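You operate a simulated robot arm through the tools that you are given. There is no shell and no other tool.

The job below is to be done with a simulated two-armed robot. You get a single attempt, and the scene is never put back.

JOB
Lock the hand press, swap the M holder for the L one, set the knob to L, unlock.
Fine: red pin in while the holders change; the M holder goes on the green mat.
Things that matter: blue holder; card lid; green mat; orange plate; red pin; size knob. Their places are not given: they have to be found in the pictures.

Only the result counts: the job must be done as asked and must still hold three seconds after the hand-in. Knocking over, shifting, dropping, spilling or breaking anything else fails it.

ROBOT AND FRAMES
Two 7-joint arms with fingered hands on one trunk that stands fixed in place. Base frame: the origin is at the foot of the trunk, x ahead of it, y to its left, z up; the work surface is at about z = 850. Lengths are in mm, angles in rad, forces in N, time in s.
The left shoulder is at [21, 269, 1122], the right one opposite. Each reaches about 1298 mm from its shoulder. Payload 5 kg a hand.
Tool frame (each hand has its own): the origin (TCP) lies between the finger pads and is the grasp point; the fingertips stand 42 mm ahead of it; z points along the fingers, y is the line along which they close. The gripper opens to 208 mm; its body begins 119 mm behind the TCP. The gripper is a hand of 4 fingers: y runs from the thumb to the fingers, the wrist lies at [0, 0, -317] in the tool frame, and closing takes about 1.5 s.
Orientation is told as [roll, pitch, yaw] about the base's x, y, z axes, in that order, counted from this pose: with the fingers straight down and closing along the base's y, the tool's x points along the base's -x, its y along +y and its z along -z.

CONTROLS
- The arms move only by the tool play_rows. It takes "left_steps", "right_steps" or both (then of equal length, played together; a hand with none holds still); each is a list of rows, each a list of 7 numbers: the finger opening in cm, from 0 to 20.8, then the shift along the tool's x, y, z in cm, then the turn, a rotation vector about the tool's x, y, z in rad. In form: [[gripper, dx, dy, dz, rx, ry, rz], ...]. A call has 1 to 20 rows; each row shifts and turns the commanded pose from where the row before left it, along the tool's axes as they then stand. Rows are played at 5 a second. More than 50 mm and 0.15 rad between two rows, or a gripper value outside its range, and nothing of the call is played. Where a pose cannot be reached the arm comes as near as it can. A force on the tool above 40 N (or 10 N above the force at the start of the call, whichever is more), or a blocked arm, ends the call early, and 0.2 s more pass. Each finger travels about 153 mm/s and halts on what it meets, pressing with about 25 N; the grip force reading is that of the motor and also rises with nothing between the fingers. The clock runs only during rows and for 0.2 s after the last one: add rows that do not move to give the fingers time. The reply holds the time, the measured pose of the TCP, the force on the tool along the base axes, the opening and the grip force, in the units named above and with some noise, with the torque about the TCP (base axes, N m) and any sound that the robot's microphone picked up, and new pictures: "pictures" is both (left out), scene, wrist or none (wrist: the cameras of the hands that moved).
- Cameras (640 x 400 px; columns grow to the right, rows downward): "scene" is now at [158, 23.1, 1388.9]; the picture's right is [0.23, -0.97, 0.00], its down [-0.55, -0.13, -0.82] and it looks along [0.80, 0.19, -0.57] (base axes); focal length 214 px, centre (320, 200). "left" rides on the left gripper at [-94, 1, -146] in its tool frame; the picture's right is [-0.01, -1.00, 0.00], its down [0.84, -0.01, -0.54] and it looks along [0.54, -0.01, 0.84] (tool axes); focal length 280 px, centre (320, 200). "right" rides on the right gripper at [93, 1, -146] in its tool frame; the picture's right is [-0.02, 1.00, 0.00], its down [-0.84, -0.01, -0.54] and it looks along [-0.54, -0.01, 0.84] (tool axes); focal length 280 px, centre (320, 200).
- slide_trunk(by): moves the trunk up (or, below 0, down) by that many mm; the arms and the scene camera ride with it, the base frame stays. It gives what a move gives, with no picture.
- preshape(shape, hand): the hand has 4 fingers and takes this shape, open, in about a second: jaw (thumb against the fingers, like two jaws); tri (thumb and two fingers); tip (a fingertip pinch); poke (one finger out to press); point (the index stretched); flat (the hand flat); cup (the hand cupped); fist (a fist). The gripper value then closes the fingers along that shape, each until it touches; the sizes above hold for jaw. It gives what a move gives, with no picture.
- aim_head(pan, tilt): turns the head with the scene camera to pan (to the left, within 1.396 rad either way) and tilt (down, from -0.506 to 1.204), counted from straight ahead of the robot (the tilt from the chest, where the trunk bows). It gives what a move gives, and a new picture of the scene camera.
- probe_pixels(camera, pixels): for up to 12 pixels [column, row] of the newest picture of that camera ("zoom" is the newest enlarged one), the place [x, y, z] in the base frame of the surface seen there, good to about 2 mm. No time passes.
- close_up(camera, box): a new picture of the part [left, top, right, bottom] of that camera's present view, enlarged. No time passes.
- job_done(): hands the job in; it is judged then, once.

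Open the grippers and draw the arms clear of the work before you hand the job in, unless the task says otherwise.

The tools are called as a command line: name --argument value ..., lists and objects as JSON in quotes. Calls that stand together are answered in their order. play_rows: Moves the arms, as the interface text tells. Its arguments: {"type":"object","properties":{"left_steps":{"type":"array","items":{"type":"array","items":{"type":"number"}}},"right_steps":{"type":"array","items":{"type":"array","items":{"type":"number"}}},"pictures":{"type":"string","enum":["both","scene","wrist","none"]}},"required":[]} The other tools are called the same way: slide_trunk (by) moves the trunk up or down; preshape (shape, hand) gives the hand a shape; aim_head (pan, tilt) turns the head that bears the scene camera; probe_pixels (camera, pixels) gives the place of the surface under pixels of a picture; close_up (camera, box) takes an enlarged picture of a part of a camera's view; job_done () hands the job in.

At the start:

```text
clock: 0.0
left_eef_pos: [439.4, 511.1, 1215.4]
left_ee_rot: [0.0, -0.001, 0.381]
left_contact_force: [0.4, -0.1, 1.0]
left_wrist_torque: [-0.01, 0.04, 0.0]
left_gripper_width: 207.9
left_gripper_force: 0.0
left_shape: jaw
right_eef_pos: [675.6, -0.7, 1181.1]
right_ee_rot: [-0.001, 0.0, 0.381]
right_contact_force: [0.0, 0.7, -0.1]
right_wrist_torque: [-0.02, -0.01, 0.0]
right_gripper_width: 207.8
right_gripper_force: 0.0
right_shape: jaw
trunk travel left (down, up): [-500.0, 121.0]
head pan, tilt (commanded): [0.232, 0.606]
```

scene: 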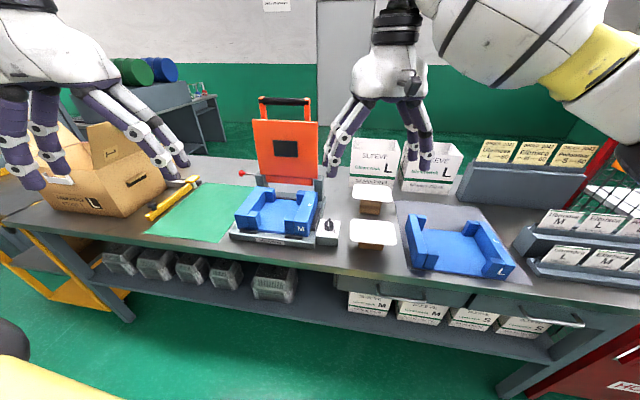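
right: 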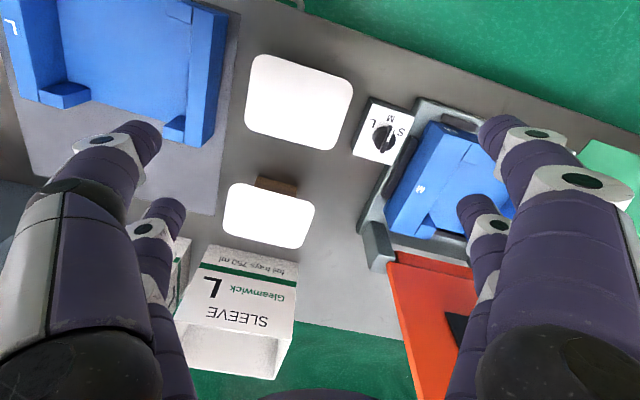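
left: 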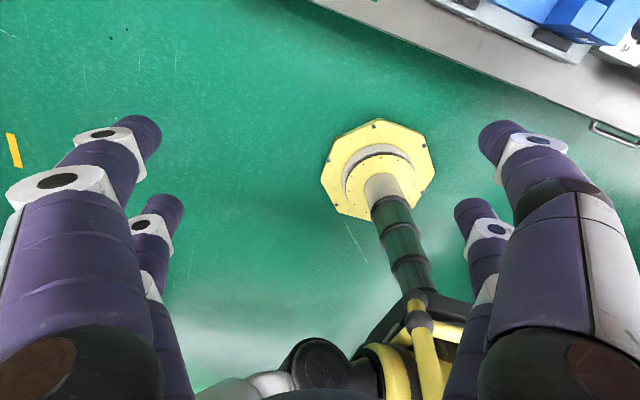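

The scene shows the press near (285,190) with the blue M holder, the red pin knob near (242,173), the knob at (328,228) and the L holder at (460,245). I take enlarged views to study them.

close_up --camera "scene" --box '[220, 90, 350, 260]'

close_up --camera "scene" --box '[380, 180, 540, 300]'

close_up --camera "right" --box '[330, 80, 530, 280]'

```text
2.35 times, centred on (285, 175) of scene
```

zoom: 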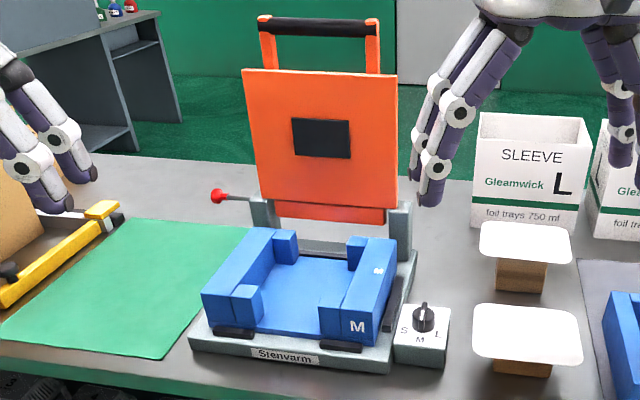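

```text
3.33 times, centred on (460, 240) of scene
```

zoom: 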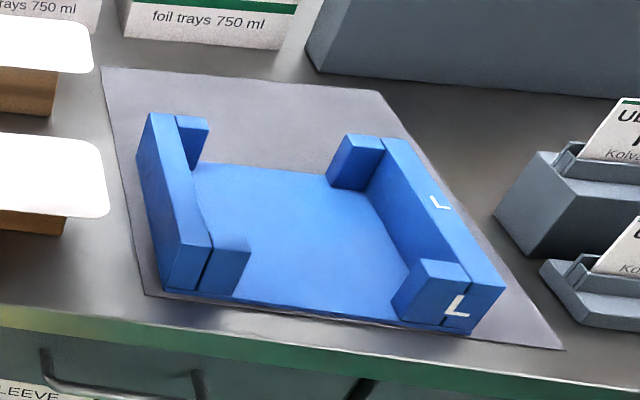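

```text
2.00 times, centred on (430, 180) of right
```

zoom: 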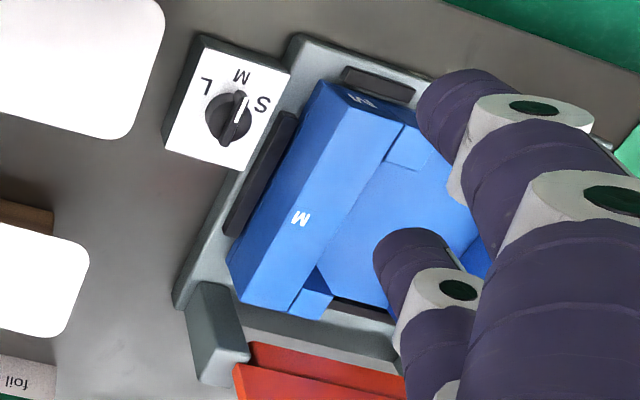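

I probe the main points in the scene picture to get their places.

probe_pixels --camera "scene" --pixels '[[242, 173], [250, 174], [328, 223], [328, 240], [285, 150], [240, 222], [300, 228], [275, 210], [373, 190], [372, 232], [190, 215], [285, 101]]'

probe_pixels --camera "scene" --pixels '[[417, 215], [432, 260], [480, 222], [508, 266], [455, 250], [410, 270], [395, 205], [545, 283], [230, 237], [312, 245], [322, 190], [270, 185]]'

close_up --camera "scene" --box '[225, 180, 345, 255]'

```text
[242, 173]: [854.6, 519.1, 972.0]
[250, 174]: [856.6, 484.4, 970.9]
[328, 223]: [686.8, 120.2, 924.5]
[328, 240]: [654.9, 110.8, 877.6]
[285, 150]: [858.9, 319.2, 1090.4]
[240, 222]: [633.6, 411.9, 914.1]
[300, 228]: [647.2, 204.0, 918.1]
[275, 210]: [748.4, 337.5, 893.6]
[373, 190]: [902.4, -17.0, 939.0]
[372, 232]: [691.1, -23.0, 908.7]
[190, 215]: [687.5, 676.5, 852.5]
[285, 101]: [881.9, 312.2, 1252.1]
```

```text
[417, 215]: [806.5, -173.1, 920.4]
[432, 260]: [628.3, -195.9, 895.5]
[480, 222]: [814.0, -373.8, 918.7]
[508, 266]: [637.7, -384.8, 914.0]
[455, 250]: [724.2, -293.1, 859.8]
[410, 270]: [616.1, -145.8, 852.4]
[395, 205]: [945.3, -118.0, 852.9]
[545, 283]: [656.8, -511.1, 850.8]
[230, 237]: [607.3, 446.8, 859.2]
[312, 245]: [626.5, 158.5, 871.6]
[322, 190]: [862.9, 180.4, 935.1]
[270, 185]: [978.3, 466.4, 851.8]
```

```text
5.33 times, centred on (285, 218) of scene
```

zoom: 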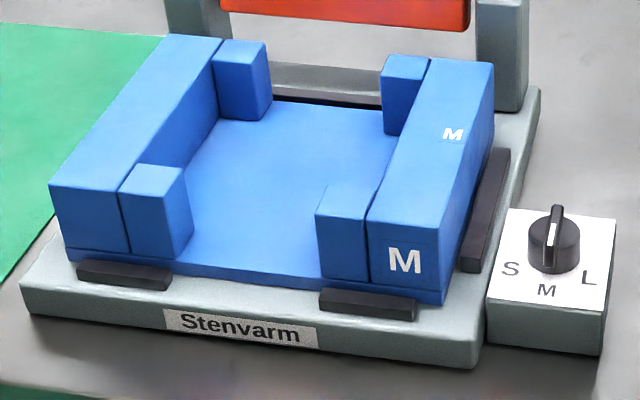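

The holder M sits on the press against black guides, the knob pointer looks to point at M, and the pin (red knob at [855,519,972]) is out on the left. I bring the right hand above the press to look from above with its wrist camera.

play_rows --right_steps '[[20.8, 0, 0, 0, 0, 0, 0.127], [20.8, 0, 0, 0, 0, 0, 0.127], [20.8, 0, 0, 0, 0, 0, 0.127], [20.8, 1.5, 4.0, 0, 0, 0, 0], [20.8, 1.5, 4.0, 0, 0, 0, 0], [20.8, 1.5, 4.0, 0, 0, 0, 0], [20.8, 1.5, 4.0, 0, 0, 0, 0], [20.8, 1.5, 4.0, 0, 0, 0, 0], [20.8, 0, 4.0, 0, 0, 0, 0], [20.8, 0, 0, 0, 0, 0, 0]]' --pictures "both"

```text
clock: 2.2
left_eef_pos: [439.1, 513.2, 1216.8]
left_ee_rot: [-0.002, -0.001, 0.381]
left_contact_force: [-1.2, 1.0, 0.5]
left_wrist_torque: [-0.15, -0.15, 0.0]
left_gripper_width: 208.0
left_gripper_force: 0.1
left_shape: jaw
right_eef_pos: [618.0, 223.5, 1183.3]
right_ee_rot: [0.006, 0.003, -0.032]
right_contact_force: [-2.0, 1.1, 0.9]
right_wrist_torque: [-0.16, -0.21, -0.02]
right_gripper_width: 208.0
right_gripper_force: 0.1
right_shape: jaw
trunk travel left (down, up): [-500.0, 121.0]
head pan, tilt (commanded): [0.232, 0.606]
```

scene: 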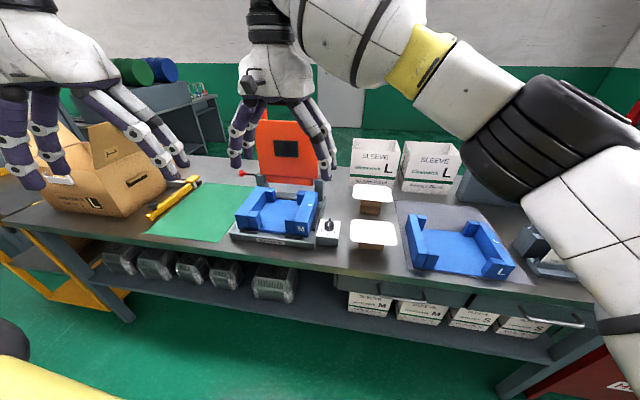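
right: 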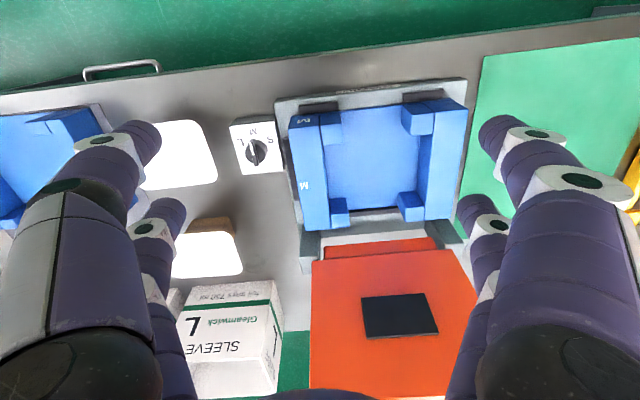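

The wrist view now shows the press well: holder M with corners near (290,115)–(468,225), knob at (257,150). I enlarge and probe it.

close_up --camera "right" --box '[220, 70, 480, 250]'

probe_pixels --camera "right" --pixels '[[293, 119], [320, 113], [308, 228], [331, 226], [405, 106], [465, 99], [400, 220], [453, 217], [360, 150], [340, 131], [411, 130], [270, 100]]'

probe_pixels --camera "right" --pixels '[[256, 151], [257, 139], [233, 127], [276, 121], [284, 168], [241, 173], [280, 103], [465, 80], [325, 262], [455, 252], [323, 380], [400, 318]]'

```text
2.22 times, centred on (350, 160) of right
```

zoom: 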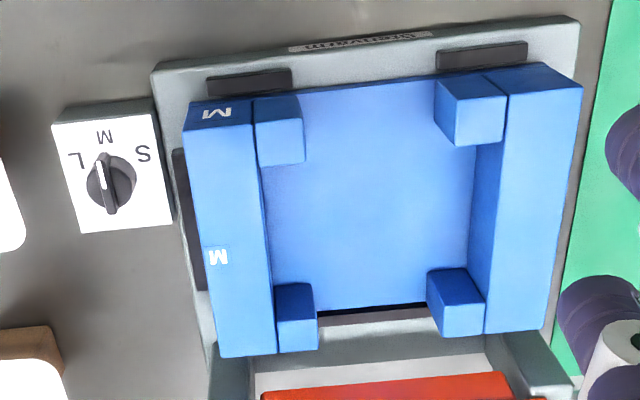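

```text
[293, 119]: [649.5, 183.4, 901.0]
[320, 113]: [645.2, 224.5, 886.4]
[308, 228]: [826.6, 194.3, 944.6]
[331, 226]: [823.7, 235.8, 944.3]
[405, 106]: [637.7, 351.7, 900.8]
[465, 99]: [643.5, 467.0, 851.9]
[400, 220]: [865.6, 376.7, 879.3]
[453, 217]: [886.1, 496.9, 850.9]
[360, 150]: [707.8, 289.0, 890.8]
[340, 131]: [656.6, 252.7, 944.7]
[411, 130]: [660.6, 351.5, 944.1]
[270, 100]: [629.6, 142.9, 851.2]
```

```text
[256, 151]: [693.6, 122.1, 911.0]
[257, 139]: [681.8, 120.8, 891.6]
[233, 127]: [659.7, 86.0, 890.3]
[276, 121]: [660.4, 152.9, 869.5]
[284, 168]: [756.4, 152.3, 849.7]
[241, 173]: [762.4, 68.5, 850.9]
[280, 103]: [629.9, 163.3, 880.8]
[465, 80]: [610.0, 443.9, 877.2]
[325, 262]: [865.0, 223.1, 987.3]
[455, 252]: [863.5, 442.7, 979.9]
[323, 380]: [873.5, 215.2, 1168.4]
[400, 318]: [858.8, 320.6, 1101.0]
```

I probe the enlarged view for exact corners of the holder walls, guides and knob.

probe_pixels --camera "zoom" --pixels '[[193, 135], [247, 130], [272, 347], [225, 350], [511, 98], [577, 92], [542, 324], [488, 328], [262, 160], [301, 158], [448, 140], [502, 138]]'

probe_pixels --camera "zoom" --pixels '[[282, 320], [314, 315], [434, 308], [480, 303], [212, 80], [286, 72], [440, 52], [524, 46], [176, 160], [198, 285], [188, 265], [360, 315]]'

probe_pixels --camera "zoom" --pixels '[[103, 160], [110, 208], [104, 185], [57, 127], [150, 115], [170, 222], [85, 230], [77, 160], [103, 136], [143, 154], [95, 190], [125, 185]]'

```text
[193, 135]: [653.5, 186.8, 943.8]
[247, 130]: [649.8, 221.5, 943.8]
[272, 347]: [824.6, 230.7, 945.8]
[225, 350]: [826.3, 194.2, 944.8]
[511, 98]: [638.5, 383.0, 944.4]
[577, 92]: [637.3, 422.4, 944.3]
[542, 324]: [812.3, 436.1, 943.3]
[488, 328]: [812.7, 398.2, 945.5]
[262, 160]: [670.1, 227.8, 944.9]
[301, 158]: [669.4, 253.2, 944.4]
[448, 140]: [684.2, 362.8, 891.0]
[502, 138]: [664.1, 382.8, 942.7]
```

```text
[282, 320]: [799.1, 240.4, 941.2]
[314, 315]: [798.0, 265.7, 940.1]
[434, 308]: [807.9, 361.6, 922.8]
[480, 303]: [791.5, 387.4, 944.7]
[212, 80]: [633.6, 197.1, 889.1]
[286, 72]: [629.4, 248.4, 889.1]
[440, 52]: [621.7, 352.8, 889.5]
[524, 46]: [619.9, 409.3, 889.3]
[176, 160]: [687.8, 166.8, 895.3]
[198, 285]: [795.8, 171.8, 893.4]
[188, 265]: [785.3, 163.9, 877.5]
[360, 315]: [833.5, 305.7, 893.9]
```

```text
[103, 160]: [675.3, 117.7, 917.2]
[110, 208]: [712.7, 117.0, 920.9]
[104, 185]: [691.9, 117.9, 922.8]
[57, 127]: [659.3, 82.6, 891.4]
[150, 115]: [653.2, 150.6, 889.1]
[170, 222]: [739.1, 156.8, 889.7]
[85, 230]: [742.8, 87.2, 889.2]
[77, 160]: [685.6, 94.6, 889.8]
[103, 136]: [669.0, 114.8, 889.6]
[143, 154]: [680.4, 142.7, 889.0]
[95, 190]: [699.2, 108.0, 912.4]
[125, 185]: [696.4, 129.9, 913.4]
```

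The holder is yawed about 0.06 rad, walls about 40 mm thick with tops at z≈944. Next I turn the head to the left to see the pin, the green mat and the box next to it.

aim_head --pan 0.6 --tilt 0.6

close_up --camera "scene" --box '[300, 130, 440, 230]'

```text
clock: 3.0
left_eef_pos: [439.1, 512.3, 1215.7]
left_ee_rot: [0.0, 0.0, 0.378]
left_contact_force: [-0.2, -0.1, -0.4]
left_wrist_torque: [-0.07, 0.0, 0.06]
left_gripper_width: 207.8
left_gripper_force: 0.1
left_shape: jaw
right_eef_pos: [617.6, 223.2, 1185.5]
right_ee_rot: [0.011, 0.005, -0.031]
right_contact_force: [-0.2, 0.8, 0.5]
right_wrist_torque: [-0.03, 0.0, -0.02]
right_gripper_width: 207.9
right_gripper_force: 0.1
right_shape: jaw
trunk travel left (down, up): [-500.0, 121.0]
head pan, tilt (commanded): [0.6, 0.6]
```

scene: 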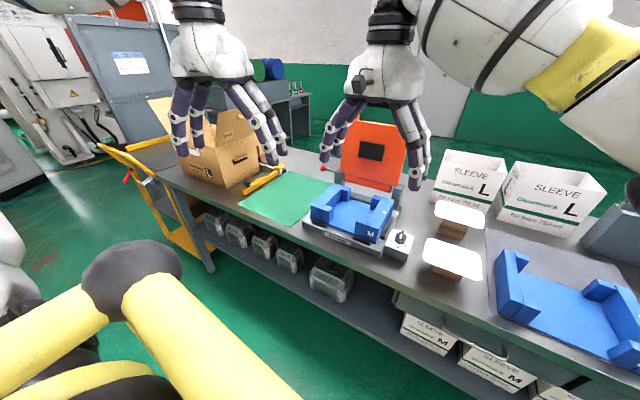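

```text
4.00 times, centred on (370, 180) of scene
```

zoom: 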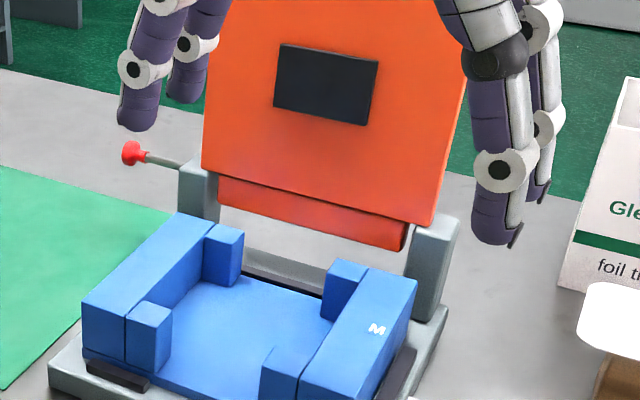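

I probe the pin, its bracket, the mat's corners and the box.

probe_pixels --camera "zoom" --pixels '[[128, 153], [140, 153], [150, 157], [165, 161], [176, 165], [190, 180], [210, 170], [225, 200], [400, 240], [440, 240], [205, 120], [180, 200]]'

probe_pixels --camera "scene" --pixels '[[240, 206], [296, 223], [332, 184], [283, 174], [282, 171], [240, 192], [225, 186], [260, 163], [232, 112], [215, 120], [250, 148], [180, 150]]'

close_up --camera "scene" --box '[140, 80, 360, 240]'

```text
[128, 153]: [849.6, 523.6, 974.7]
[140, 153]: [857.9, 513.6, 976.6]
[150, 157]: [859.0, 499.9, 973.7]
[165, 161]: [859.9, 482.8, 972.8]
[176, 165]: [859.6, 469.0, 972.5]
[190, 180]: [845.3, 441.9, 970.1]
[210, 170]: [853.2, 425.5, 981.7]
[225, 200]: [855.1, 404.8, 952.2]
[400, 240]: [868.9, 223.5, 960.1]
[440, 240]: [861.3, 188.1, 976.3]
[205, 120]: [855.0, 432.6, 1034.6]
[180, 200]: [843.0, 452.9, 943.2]
```

```text
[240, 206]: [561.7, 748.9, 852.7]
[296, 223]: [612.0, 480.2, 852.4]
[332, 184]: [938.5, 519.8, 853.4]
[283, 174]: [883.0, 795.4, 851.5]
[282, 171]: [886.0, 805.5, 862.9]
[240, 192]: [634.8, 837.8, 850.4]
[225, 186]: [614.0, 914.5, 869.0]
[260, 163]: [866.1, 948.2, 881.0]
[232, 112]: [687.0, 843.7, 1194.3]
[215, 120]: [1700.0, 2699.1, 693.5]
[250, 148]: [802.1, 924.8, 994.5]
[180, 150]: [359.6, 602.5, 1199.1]
```

```text
2.50 times, centred on (250, 160) of scene
```

zoom: 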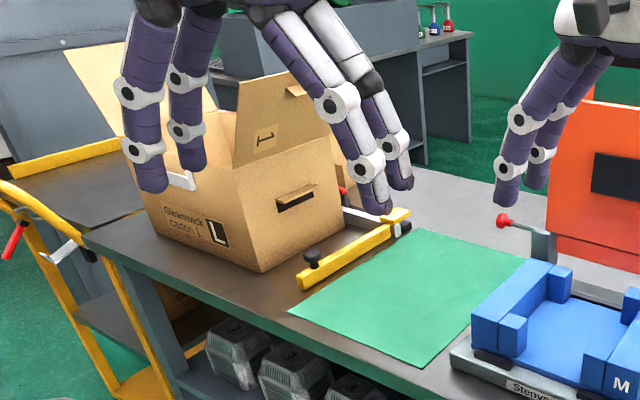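

The mat runs from about [612,480] to [883,795]; the yellow bar next to it is close. I probe the yellow bar and box, and the mat edges in the enlarged view.

probe_pixels --camera "zoom" --pixels '[[303, 282], [300, 268], [312, 256], [350, 252], [398, 228], [405, 214], [388, 208], [262, 270], [345, 225], [335, 175], [352, 222], [340, 188]]'

probe_pixels --camera "zoom" --pixels '[[290, 313], [425, 366], [525, 259], [412, 231], [350, 336], [480, 315], [470, 245], [350, 270], [503, 221], [498, 215], [508, 226], [515, 225]]'

```text
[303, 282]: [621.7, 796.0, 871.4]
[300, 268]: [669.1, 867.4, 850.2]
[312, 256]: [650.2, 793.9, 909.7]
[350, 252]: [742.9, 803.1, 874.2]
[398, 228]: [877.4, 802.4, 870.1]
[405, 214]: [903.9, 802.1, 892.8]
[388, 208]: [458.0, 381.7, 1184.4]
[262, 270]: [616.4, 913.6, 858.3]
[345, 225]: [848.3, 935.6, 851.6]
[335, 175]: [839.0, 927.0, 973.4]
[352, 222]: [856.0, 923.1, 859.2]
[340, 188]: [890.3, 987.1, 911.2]
```

```text
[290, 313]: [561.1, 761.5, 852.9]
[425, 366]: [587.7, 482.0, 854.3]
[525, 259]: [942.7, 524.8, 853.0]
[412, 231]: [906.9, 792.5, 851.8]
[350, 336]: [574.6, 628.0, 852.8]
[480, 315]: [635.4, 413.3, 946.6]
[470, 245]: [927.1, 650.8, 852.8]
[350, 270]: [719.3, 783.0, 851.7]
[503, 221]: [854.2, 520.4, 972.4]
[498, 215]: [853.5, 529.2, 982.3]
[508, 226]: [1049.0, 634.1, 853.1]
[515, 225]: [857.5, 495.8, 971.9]
```

The pin's red knob is at about [854,522,974], with its stem at x≈859, z≈972 going toward −y into the bracket at y≈455. I turn the left hand (yaw to about −90°) in place and withdraw the right hand to the side.

play_rows --left_steps '[[12, 0, 0, 0, 0, 0, 0.139], [12, 0, 0, 0, 0, 0, 0.139], [12, 0, 0, 0, 0, 0, 0.139], [12, 0, 0, 0, 0, 0, 0.139], [12, 0, 0, 0, 0, 0, 0.139], [12, 0, 0, 0, 0, 0, 0.139], [12, 0, 0, 0, 0, 0, 0.139], [12, 0, 0, 0, 0, 0, 0.139], [12, 0, 0, 0, 0, 0, 0.139], [12, 0, 0, 0, 0, 0, 0.139], [12, 0, 0, 0, 0, 0, 0.139], [12, 0, 0, 0, 0, 0, 0.139], [12, 0, 0, 0, 0, 0, 0.139], [12, 0, 0, 0, 0, 0, 0.139], [12, 0, 0, 0, 0, 0, 0]]' --right_steps '[[20.8, 0, -4.5, 0, 0, 0, 0], [20.8, 0, -4.5, 0, 0, 0, 0], [20.8, 0, -4.5, 0, 0, 0, 0], [20.8, 0, -4.5, 0, 0, 0, 0], [20.8, 0, -4.5, 0, 0, 0, 0], [20.8, 0, -4.5, 0, 0, 0, 0], [20.8, 0, 0, 0, 0, 0, 0], [20.8, 0, 0, 0, 0, 0, 0], [20.8, 0, 0, 0, 0, 0, 0], [20.8, 0, 0, 0, 0, 0, 0], [20.8, 0, 0, 0, 0, 0, 0], [20.8, 0, 0, 0, 0, 0, 0], [20.8, 0, 0, 0, 0, 0, 0], [20.8, 0, 0, 0, 0, 0, 0], [20.8, 0, 0, 0, 0, 0, 0]]' --pictures "both"

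```text
clock: 6.2
left_eef_pos: [440.0, 512.8, 1215.2]
left_ee_rot: [0.001, 0.0, -1.566]
left_contact_force: [0.1, 0.2, -0.5]
left_wrist_torque: [0.0, -0.03, -0.04]
left_gripper_width: 120.9
left_gripper_force: 0.1
left_shape: jaw
right_eef_pos: [600.3, -29.6, 1180.4]
right_ee_rot: [0.001, -0.001, -0.004]
right_contact_force: [0.4, -0.1, -0.6]
right_wrist_torque: [0.0, 0.03, 0.02]
right_gripper_width: 208.1
right_gripper_force: 0.1
right_shape: jaw
trunk travel left (down, up): [-500.0, 121.0]
head pan, tilt (commanded): [0.6, 0.6]
```

scene: 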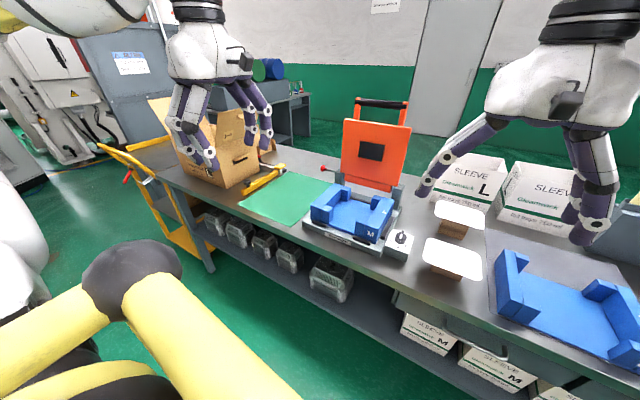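
right: 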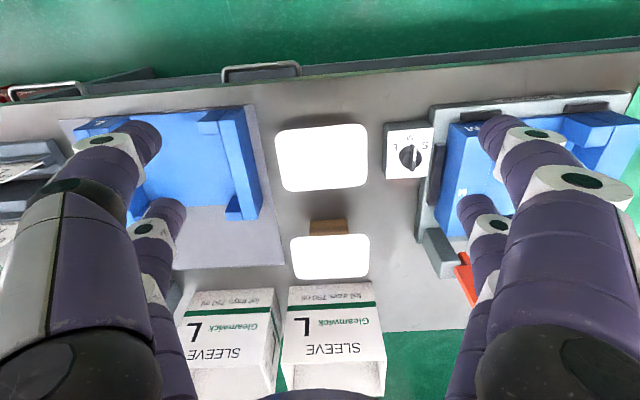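
left: 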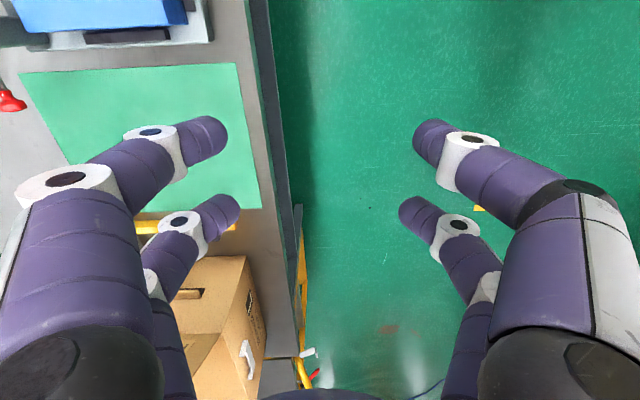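

The left hand is now yawed −90° with its camera toward −y. I probe the carton's flap and side, since the arm will come near, before moving the hand toward the pin.

probe_pixels --camera "scene" --pixels '[[220, 122], [240, 135], [222, 150], [255, 160], [205, 170], [258, 152], [235, 170], [164, 108], [327, 169], [334, 171], [343, 175], [350, 178]]'

close_up --camera "scene" --box '[140, 80, 300, 200]'

close_up --camera "scene" --box '[310, 130, 410, 200]'

```text
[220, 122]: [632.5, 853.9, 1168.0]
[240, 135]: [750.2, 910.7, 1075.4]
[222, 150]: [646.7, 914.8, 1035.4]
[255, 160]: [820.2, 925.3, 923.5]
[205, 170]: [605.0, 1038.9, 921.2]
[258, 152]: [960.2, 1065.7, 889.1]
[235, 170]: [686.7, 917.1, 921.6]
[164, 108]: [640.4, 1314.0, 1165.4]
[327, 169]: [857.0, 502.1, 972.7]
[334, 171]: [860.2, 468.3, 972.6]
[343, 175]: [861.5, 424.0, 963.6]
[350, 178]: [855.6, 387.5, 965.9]
```

```text
3.33 times, centred on (220, 140) of scene
```

zoom: 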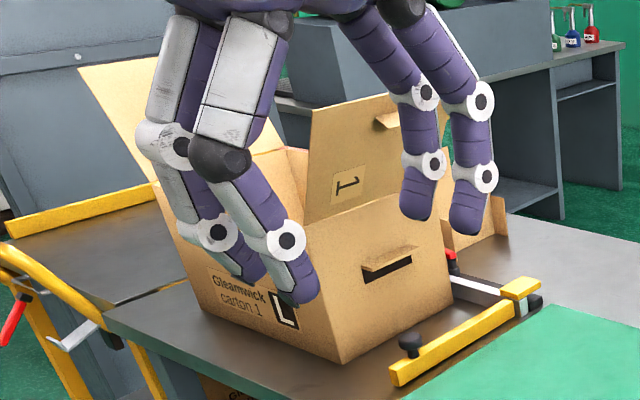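

```text
5.71 times, centred on (360, 165) of scene
```

zoom: 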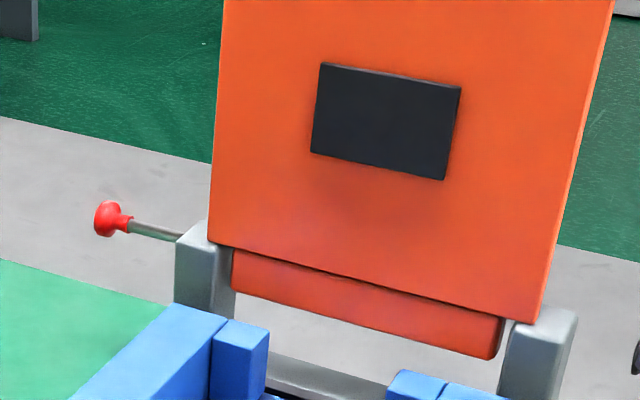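

The carton flap leans at y≈850–915 up to z≈1180, so I keep the left arm at y<780 there. I move the left hand forward above the mat and tilt it so that the fingers point forward-right-down toward the pin.

play_rows --left_steps '[[10, 1.2, 4.5, 0, 0, 0, 0], [10, 1.2, 4.5, 0, 0, 0, 0], [10, 1.2, 4.5, 0, 0, 0, 0], [10, 1.2, 4.5, 0, 0, 0, 0], [10, 1.2, 4.5, 0, 0, 0, 0], [10, 1.2, 4.5, 0, 0, 0, 0], [10, 1.2, 4.5, 0, 0, 0, 0], [10, 0, 0, 0, 0, -0.128, 0], [10, 0, 0, 0, 0, -0.128, 0], [10, 0, 0, 0, 0, -0.128, 0], [10, 0, 0, 0, 0, -0.128, 0], [10, 0, 0, 0, 0, -0.128, 0], [10, 0, 0, 0, -0.09, 0, 0.0675], [10, 0, 0, 0, -0.09, 0, 0.0675], [10, 0, 0, 0, -0.09, 0, 0.0675], [10, 0, 0, 0, -0.09, 0, 0.0675], [10, 0, 0, 0, 0, 0, 0]]' --pictures "both"

```text
clock: 9.8
left_eef_pos: [753.8, 597.0, 1216.0]
left_ee_rot: [0.544, -0.565, -1.881]
left_contact_force: [0.1, -1.2, 0.2]
left_wrist_torque: [0.09, -0.06, 0.02]
left_gripper_width: 100.3
left_gripper_force: 0.0
left_shape: jaw
right_eef_pos: [600.2, -29.5, 1182.0]
right_ee_rot: [0.001, 0.001, -0.001]
right_contact_force: [-0.9, -0.2, 0.6]
right_wrist_torque: [0.09, -0.05, 0.01]
right_gripper_width: 208.0
right_gripper_force: 0.0
right_shape: jaw
trunk travel left (down, up): [-500.0, 121.0]
head pan, tilt (commanded): [0.6, 0.6]
```

scene: 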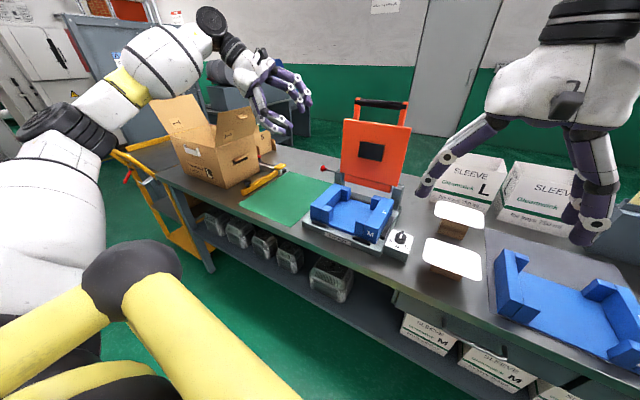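
left: 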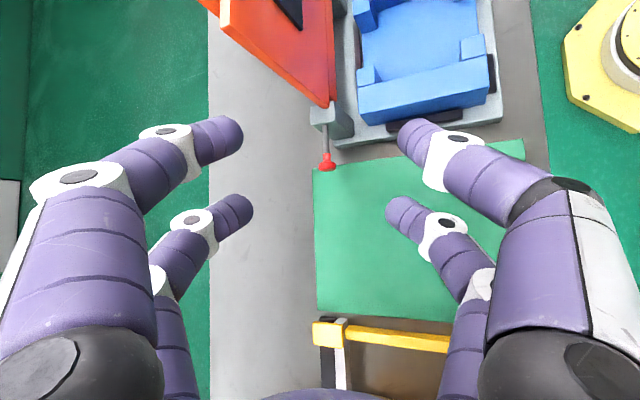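

Orientation is as wanted; the left picture shows the red pin knob at (327,163) with its stem going up to the bracket at (330,115). I probe it and enlarge.

probe_pixels --camera "left" --pixels '[[327, 163], [327, 155], [326, 147], [326, 138], [325, 128], [322, 115], [340, 120], [345, 108], [327, 168], [320, 165], [334, 164], [315, 105]]'

close_up --camera "left" --box '[270, 80, 390, 180]'

```text
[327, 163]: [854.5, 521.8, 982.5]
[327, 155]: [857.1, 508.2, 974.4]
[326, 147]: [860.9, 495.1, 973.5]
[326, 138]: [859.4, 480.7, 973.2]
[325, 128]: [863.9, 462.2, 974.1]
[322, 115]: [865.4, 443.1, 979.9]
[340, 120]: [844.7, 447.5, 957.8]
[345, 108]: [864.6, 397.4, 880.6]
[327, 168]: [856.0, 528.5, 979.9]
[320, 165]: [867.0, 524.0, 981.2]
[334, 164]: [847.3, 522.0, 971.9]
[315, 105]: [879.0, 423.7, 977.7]
```

```text
4.00 times, centred on (330, 130) of left
```

zoom: 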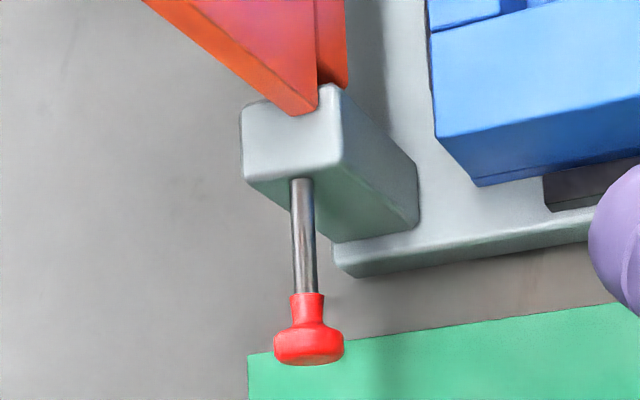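

The pin's knob is about 25 mm across, axis near x≈858, z≈972, neck at y≈503, bracket face at y≈462. The jaw fingers are spaced apart in tool x, so I try the "tip" shape on the left hand and look at it.

preshape --shape "tip" --hand "left"

close_up --camera "left" --box '[0, 0, 640, 400]'

close_up --camera "scene" --box '[200, 30, 360, 150]'

```text
clock: 10.8
left_eef_pos: [754.6, 597.9, 1215.3]
left_ee_rot: [0.543, -0.567, -1.88]
left_contact_force: [-0.1, -0.1, 0.6]
left_wrist_torque: [-0.04, 0.04, -0.05]
left_gripper_width: 208.0
left_gripper_force: 0.0
left_shape: tip
right_eef_pos: [599.5, -29.9, 1180.8]
right_ee_rot: [0.001, 0.0, -0.003]
right_contact_force: [-0.3, -0.1, -0.1]
right_wrist_torque: [-0.03, -0.01, 0.01]
right_gripper_width: 207.9
right_gripper_force: 0.0
right_shape: jaw
trunk travel left (down, up): [-500.0, 121.0]
head pan, tilt (commanded): [0.6, 0.6]
```

```text
1.00 times, centred on (320, 200) of left (not enlarged: the box is as wide or as high as the picture)
```

zoom: 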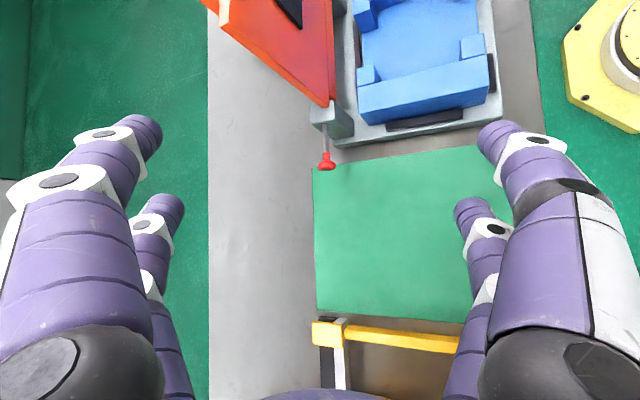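

```text
3.33 times, centred on (280, 90) of scene
```

zoom: 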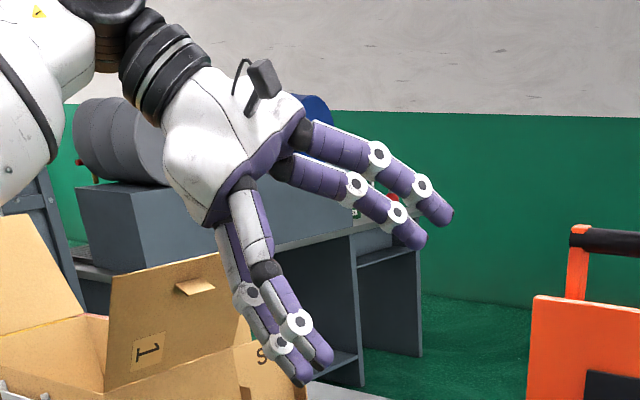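

In "tip" the open hand looks unchanged; I close it to 3 cm in free air to see where the tips meet.

play_rows --left_steps '[[3, 0, 0, 0, 0, 0, 0], [3, 0, 0, 0, 0, 0, 0], [3, 0, 0, 0, 0, 0, 0], [3, 0, 0, 0, 0, 0, 0], [3, 0, 0, 0, 0, 0, 0], [3, 0, 0, 0, 0, 0, 0], [3, 0, 0, 0, 0, 0, 0]]' --pictures "wrist"

```text
clock: 12.3
left_eef_pos: [754.9, 597.7, 1215.8]
left_ee_rot: [0.542, -0.567, -1.88]
left_contact_force: [-0.5, 0.0, 0.4]
left_wrist_torque: [0.0, 0.0, -0.01]
left_gripper_width: 30.5
left_gripper_force: 0.1
left_shape: tip
right_eef_pos: [600.0, -31.1, 1181.0]
right_ee_rot: [-0.001, 0.001, -0.002]
right_contact_force: [-0.1, 0.2, -0.5]
right_wrist_torque: [0.0, 0.04, 0.0]
right_gripper_width: 208.0
right_gripper_force: 0.0
right_shape: jaw
trunk travel left (down, up): [-500.0, 121.0]
head pan, tilt (commanded): [0.6, 0.6]
```

left: 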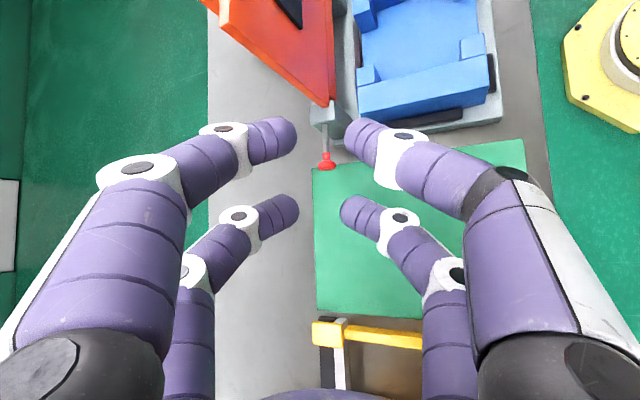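

All four fingers close as two parallel pairs. I probe the fingertips to learn where each pair lies relative to the TCP.

probe_pixels --camera "left" --pixels '[[290, 138], [350, 138], [292, 212], [347, 214], [275, 125], [370, 150], [275, 200], [362, 225]]'

```text
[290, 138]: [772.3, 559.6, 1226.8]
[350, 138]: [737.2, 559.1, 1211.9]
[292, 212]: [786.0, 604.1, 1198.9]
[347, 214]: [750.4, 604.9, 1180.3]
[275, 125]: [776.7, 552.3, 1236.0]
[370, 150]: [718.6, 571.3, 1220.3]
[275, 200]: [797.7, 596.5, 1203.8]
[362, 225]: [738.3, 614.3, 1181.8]
```

The finger pairs lie at tool x≈±28; I will use the x≈−28 pair on the pin's knob so the other pair stays away from the orange plate. I move to a pre-grasp 100 mm short of it, opening 6 cm.

play_rows --left_steps '[[6, 3.1, -0.34, 3.185, 0, 0, 0], [6, 3.1, -0.34, 3.185, 0, 0, 0], [6, 3.1, -0.34, 3.185, 0, 0, 0], [6, 3.1, -0.34, 3.185, 0, 0, 0], [6, 0, 0, 0, 0, 0, 0], [6, 0, 0, 0, 0, 0, 0]]' --pictures "both"

```text
clock: 13.8
left_eef_pos: [770.9, 551.9, 1082.0]
left_ee_rot: [0.534, -0.561, -1.85]
left_contact_force: [0.1, -0.1, -0.1]
left_wrist_torque: [-0.03, 0.02, -0.03]
left_gripper_width: 59.4
left_gripper_force: 0.1
left_shape: tip
left hand out of reach, approached as far as the arm can: row 1, 2, 3, 4
right_eef_pos: [600.1, -28.8, 1181.5]
right_ee_rot: [0.0, 0.0, -0.001]
right_contact_force: [0.4, 0.1, 0.5]
right_wrist_torque: [-0.04, 0.01, -0.03]
right_gripper_width: 208.0
right_gripper_force: 0.1
right_shape: jaw
trunk travel left (down, up): [-500.0, 121.0]
head pan, tilt (commanded): [0.6, 0.6]
```

scene: 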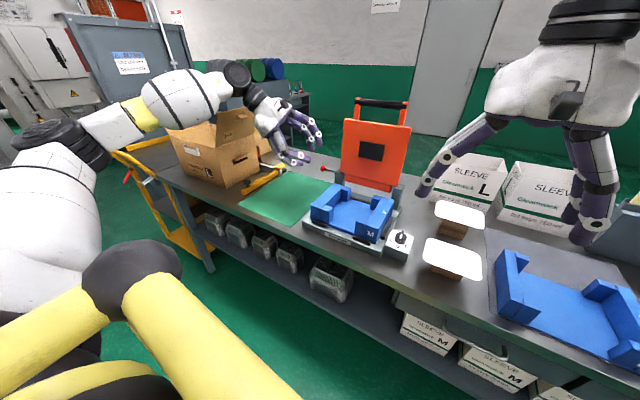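
left: 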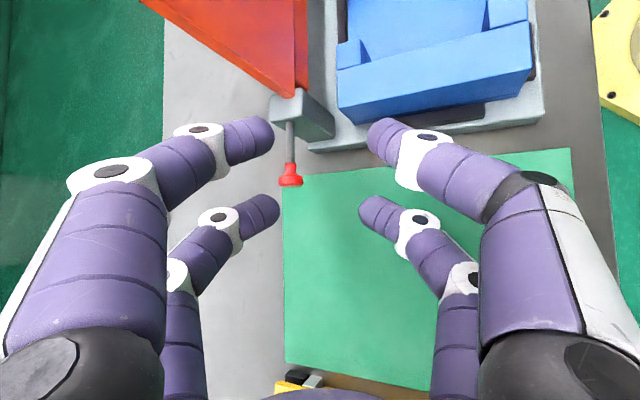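

The arm reported out of reach for this orientation and stopped at [771,552,1082]. I back off and pitch the hand more forward (fingers pointing more along +x), which brings the wrist nearer the shoulder.

play_rows --left_steps '[[6, -3.1, 0.34, -3.185, 0, 0, 0], [6, -3.1, 0.34, -3.185, 0, 0, 0], [6, 0, 0, -2.5, -0.11, 0, 0.0825], [6, 0, 0, -2.5, -0.11, 0, 0.0825], [6, 0, 0, -2.5, -0.11, 0, 0.0825], [6, 0, 0, -2.5, -0.11, 0, 0.0825], [6, 0, 0, 0, 0, 0, 0], [6, 0, 0, 0, 0, 0, 0]]' --pictures "both"

```text
clock: 15.6
left_eef_pos: [668.7, 537.4, 1254.6]
left_ee_rot: [1.083, -0.333, -2.091]
left_contact_force: [0.7, 0.2, 0.9]
left_wrist_torque: [0.0, 0.02, -0.06]
left_gripper_width: 60.0
left_gripper_force: 0.1
left_shape: tip
left hand out of reach, approached as far as the arm can: row 4, 5, 6
right_eef_pos: [599.5, -29.4, 1180.9]
right_ee_rot: [0.0, 0.001, -0.002]
right_contact_force: [0.0, -0.2, -0.1]
right_wrist_torque: [0.0, 0.02, -0.02]
right_gripper_width: 207.7
right_gripper_force: 0.0
right_shape: jaw
trunk travel left (down, up): [-500.0, 121.0]
head pan, tilt (commanded): [0.6, 0.6]
```

scene: 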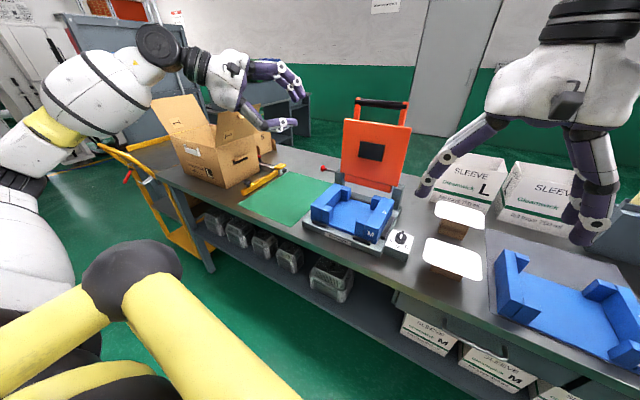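
left: 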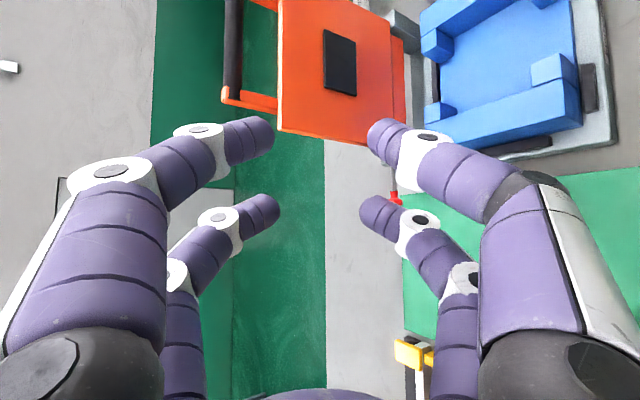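

The orientation is now as wanted (fingers along about [0.69,−0.57,−0.44]). I move halfway toward the pre-grasp point near the pin and check the reach and the carton clearance.

play_rows --left_steps '[[6, 3.24, -2.2, 2.25, 0, 0, 0], [6, 3.24, -2.2, 2.25, 0, 0, 0], [6, 3.24, -2.2, 2.25, 0, 0, 0], [6, 0, 0, 0, 0, 0, 0], [6, 0, 0, 0, 0, 0, 0]]' --pictures "both"

```text
clock: 16.8
left_eef_pos: [706.4, 493.5, 1162.4]
left_ee_rot: [1.087, -0.326, -2.094]
left_contact_force: [-0.2, -0.1, -0.5]
left_wrist_torque: [0.0, -0.02, -0.01]
left_gripper_width: 60.2
left_gripper_force: 0.1
left_shape: tip
left hand out of reach, approached as far as the arm can: row 1, 2, 3
right_eef_pos: [600.6, -29.9, 1180.8]
right_ee_rot: [0.0, 0.001, 0.0]
right_contact_force: [0.2, -0.2, 0.3]
right_wrist_torque: [-0.06, 0.02, -0.02]
right_gripper_width: 207.8
right_gripper_force: 0.1
right_shape: jaw
trunk travel left (down, up): [-500.0, 121.0]
head pan, tilt (commanded): [0.6, 0.6]
```

scene: 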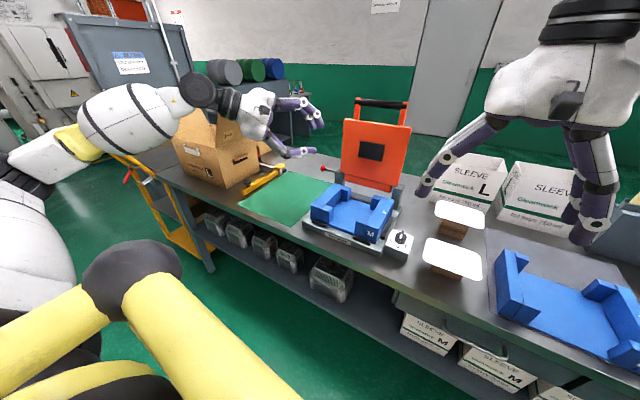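
left: 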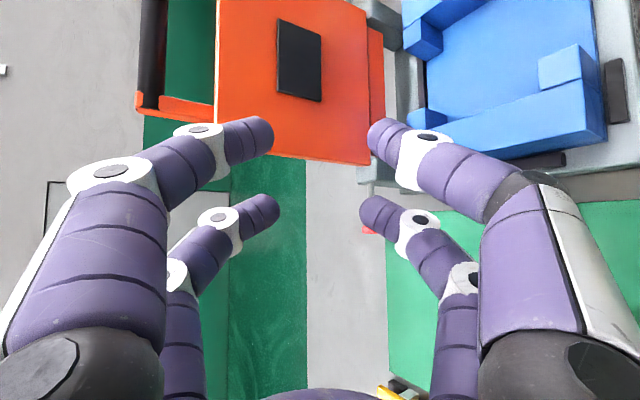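

With this roll the arm cannot get out in y, so I'll turn the hand half around its own axis (thumb upward, the natural roll for the left arm) while backing off a little, and then approach with the fingers pointing mostly forward.

play_rows --left_steps '[[6, 0, 0, -4, 0, 0, -0.149], [6, 0, 0, -4, 0, 0, -0.149], [6, 0, 0, 0, 0, 0, -0.149], [6, 0, 0, 0, 0, 0, -0.149], [6, 0, 0, 0, 0, 0, -0.149], [6, 0, 0, 0, 0, 0, -0.149], [6, 0, 0, 0, 0, 0, -0.149], [6, 0, 0, 0, 0, 0, -0.149], [6, 0, 0, 0, 0, 0, -0.149], [6, 0, 0, 0, 0, 0, -0.149], [6, 0, 0, 0, 0, 0, -0.149], [6, 0, 0, 0, 0, 0, -0.149], [6, 0, 0, 0, 0, 0, -0.149], [6, 0, 0, 0, 0, 0, -0.149], [6, 0, 0, 0, 0, 0, -0.149], [6, 0, 0, 0, 0, 0, -0.149], [6, 0, 0, 0, 0, 0, -0.149], [6, 0, 0, 0, 0, 0, -0.149], [6, 0, 0, 0, 0, 0, -0.149], [6, 0, 0, 0, 0, 0, -0.149]]' --pictures "both"

```text
clock: 20.9
left_eef_pos: [653.0, 542.5, 1197.4]
left_ee_rot: [-1.113, 0.185, 0.942]
left_contact_force: [-0.5, 0.0, -0.9]
left_wrist_torque: [-0.01, 0.04, -0.01]
left_gripper_width: 59.9
left_gripper_force: 0.1
left_shape: tip
right_eef_pos: [600.1, -30.0, 1182.3]
right_ee_rot: [0.001, 0.0, 0.0]
right_contact_force: [0.1, -0.2, 0.0]
right_wrist_torque: [-0.03, -0.01, -0.01]
right_gripper_width: 207.8
right_gripper_force: 0.1
right_shape: jaw
trunk travel left (down, up): [-500.0, 121.0]
head pan, tilt (commanded): [0.6, 0.6]
```

scene: 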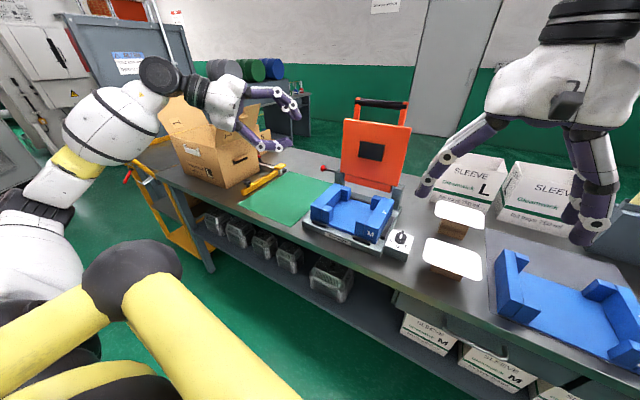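
left: 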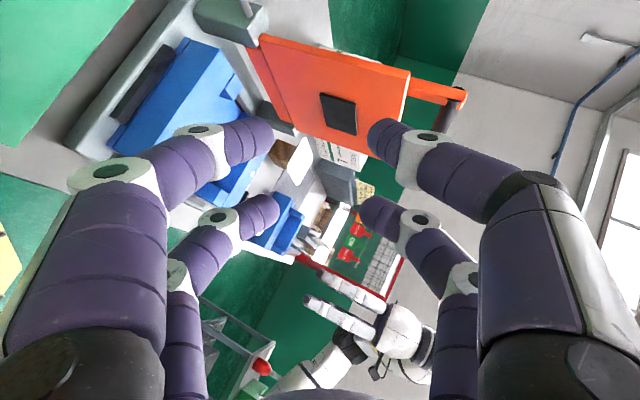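

The rolled pose was reached without trouble. I now turn the fingers to point forward-down ([0.67,−0.20,−0.72]) with closing axis perpendicular to the pin, and move to a point 90 mm short of the grasp.

play_rows --left_steps '[[6, 0, 0, 0, -0.0663, -0.1034, -0.0643], [6, 0, 0, 0, -0.0663, -0.1034, -0.0643], [6, 0, 0, 0, -0.0663, -0.1034, -0.0643], [6, 0, 0, 0, -0.0663, -0.1034, -0.0643], [6, -1.332, 0.082, 3.65, 0, 0, 0], [6, -1.332, 0.082, 3.65, 0, 0, 0], [6, -1.332, 0.082, 3.65, 0, 0, 0], [6, -1.332, 0.082, 3.65, 0, 0, 0], [6, -1.332, 0.082, 3.65, 0, 0, 0], [6, 0, 0, 0, 0, 0, 0], [6, 0, 0, 0, 0, 0, 0]]' --pictures "both"

```text
clock: 23.4
left_eef_pos: [781.3, 571.6, 1054.1]
left_ee_rot: [-0.763, 0.145, 1.432]
left_contact_force: [-0.9, -0.7, -0.3]
left_wrist_torque: [-0.04, 0.0, -0.01]
left_gripper_width: 60.1
left_gripper_force: 0.0
left_shape: tip
right_eef_pos: [599.3, -30.3, 1181.5]
right_ee_rot: [-0.001, 0.001, -0.002]
right_contact_force: [0.8, -0.3, -0.1]
right_wrist_torque: [-0.03, 0.01, 0.04]
right_gripper_width: 207.8
right_gripper_force: 0.1
right_shape: jaw
trunk travel left (down, up): [-500.0, 121.0]
head pan, tilt (commanded): [0.6, 0.6]
```

scene: 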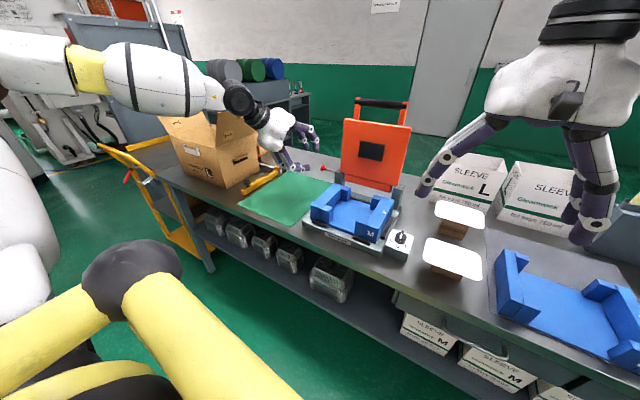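
left: 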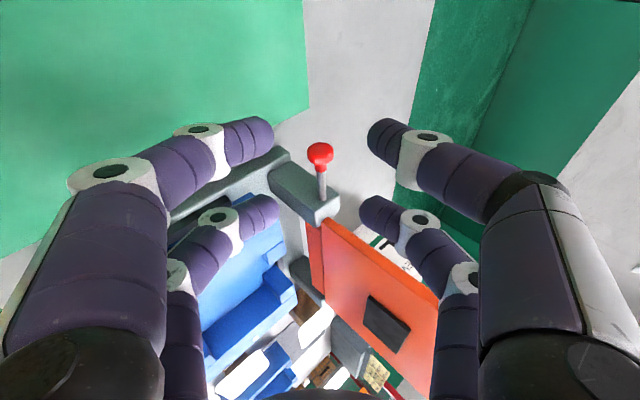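

The pin's knob is at (320,153) in the left picture, centred between the fingers. I probe it to refine the approach.

probe_pixels --camera "left" --pixels '[[320, 153], [320, 146], [310, 155], [330, 155], [321, 168], [322, 180], [323, 192], [322, 198]]'

close_up --camera "left" --box '[260, 110, 400, 230]'

```text
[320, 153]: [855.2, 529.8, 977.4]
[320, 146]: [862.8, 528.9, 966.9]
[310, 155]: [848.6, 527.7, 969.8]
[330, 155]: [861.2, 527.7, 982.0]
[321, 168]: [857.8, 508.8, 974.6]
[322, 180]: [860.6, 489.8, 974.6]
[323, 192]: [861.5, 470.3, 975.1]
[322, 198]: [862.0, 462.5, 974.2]
```

```text
3.33 times, centred on (330, 170) of left
```

zoom: 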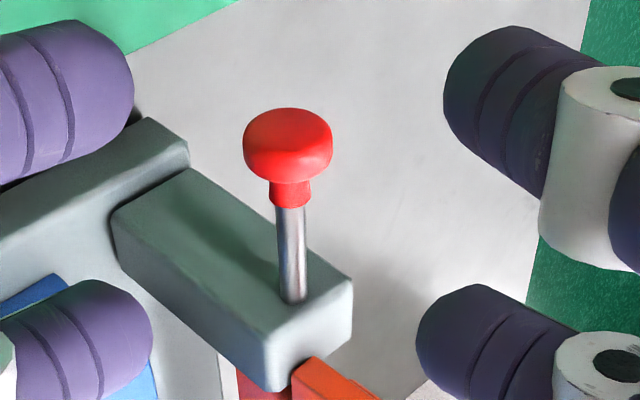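

The knob's centre is about [857,521,973], as planned. I advance 90 mm along the fingers and then close on the knob.

play_rows --left_steps '[[6, 0, 0, 3, 0, 0, 0], [6, 0, 0, 3, 0, 0, 0], [6, 0, 0, 3, 0, 0, 0], [6, 0, 0, 0, 0, 0, 0], [6, 0, 0, 0, 0, 0, 0]]' --pictures "both"

```text
clock: 24.6
left_eef_pos: [841.1, 552.6, 989.3]
left_ee_rot: [-0.763, 0.145, 1.43]
left_contact_force: [0.9, -0.6, -0.3]
left_wrist_torque: [0.05, 0.02, 0.02]
left_gripper_width: 60.0
left_gripper_force: 0.1
left_shape: tip
right_eef_pos: [599.8, -29.9, 1181.6]
right_ee_rot: [-0.001, 0.0, -0.003]
right_contact_force: [-0.2, -0.2, 0.3]
right_wrist_torque: [-0.01, 0.01, 0.05]
right_gripper_width: 208.1
right_gripper_force: 0.1
right_shape: jaw
trunk travel left (down, up): [-500.0, 121.0]
head pan, tilt (commanded): [0.6, 0.6]
```

scene: 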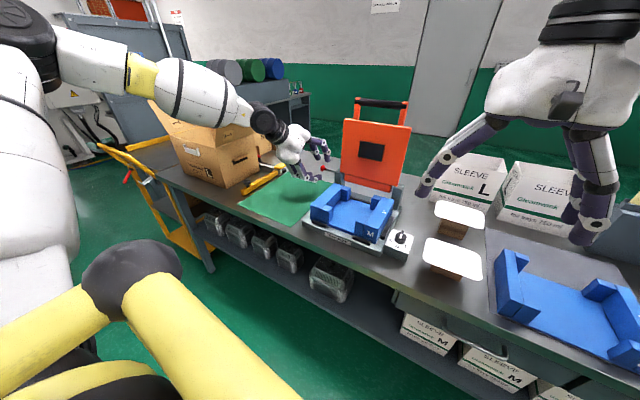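
left: 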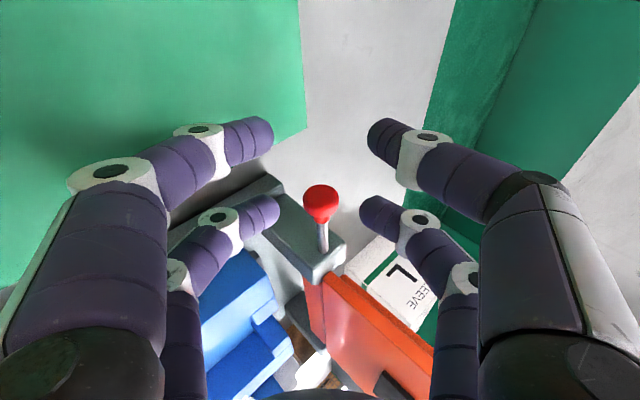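

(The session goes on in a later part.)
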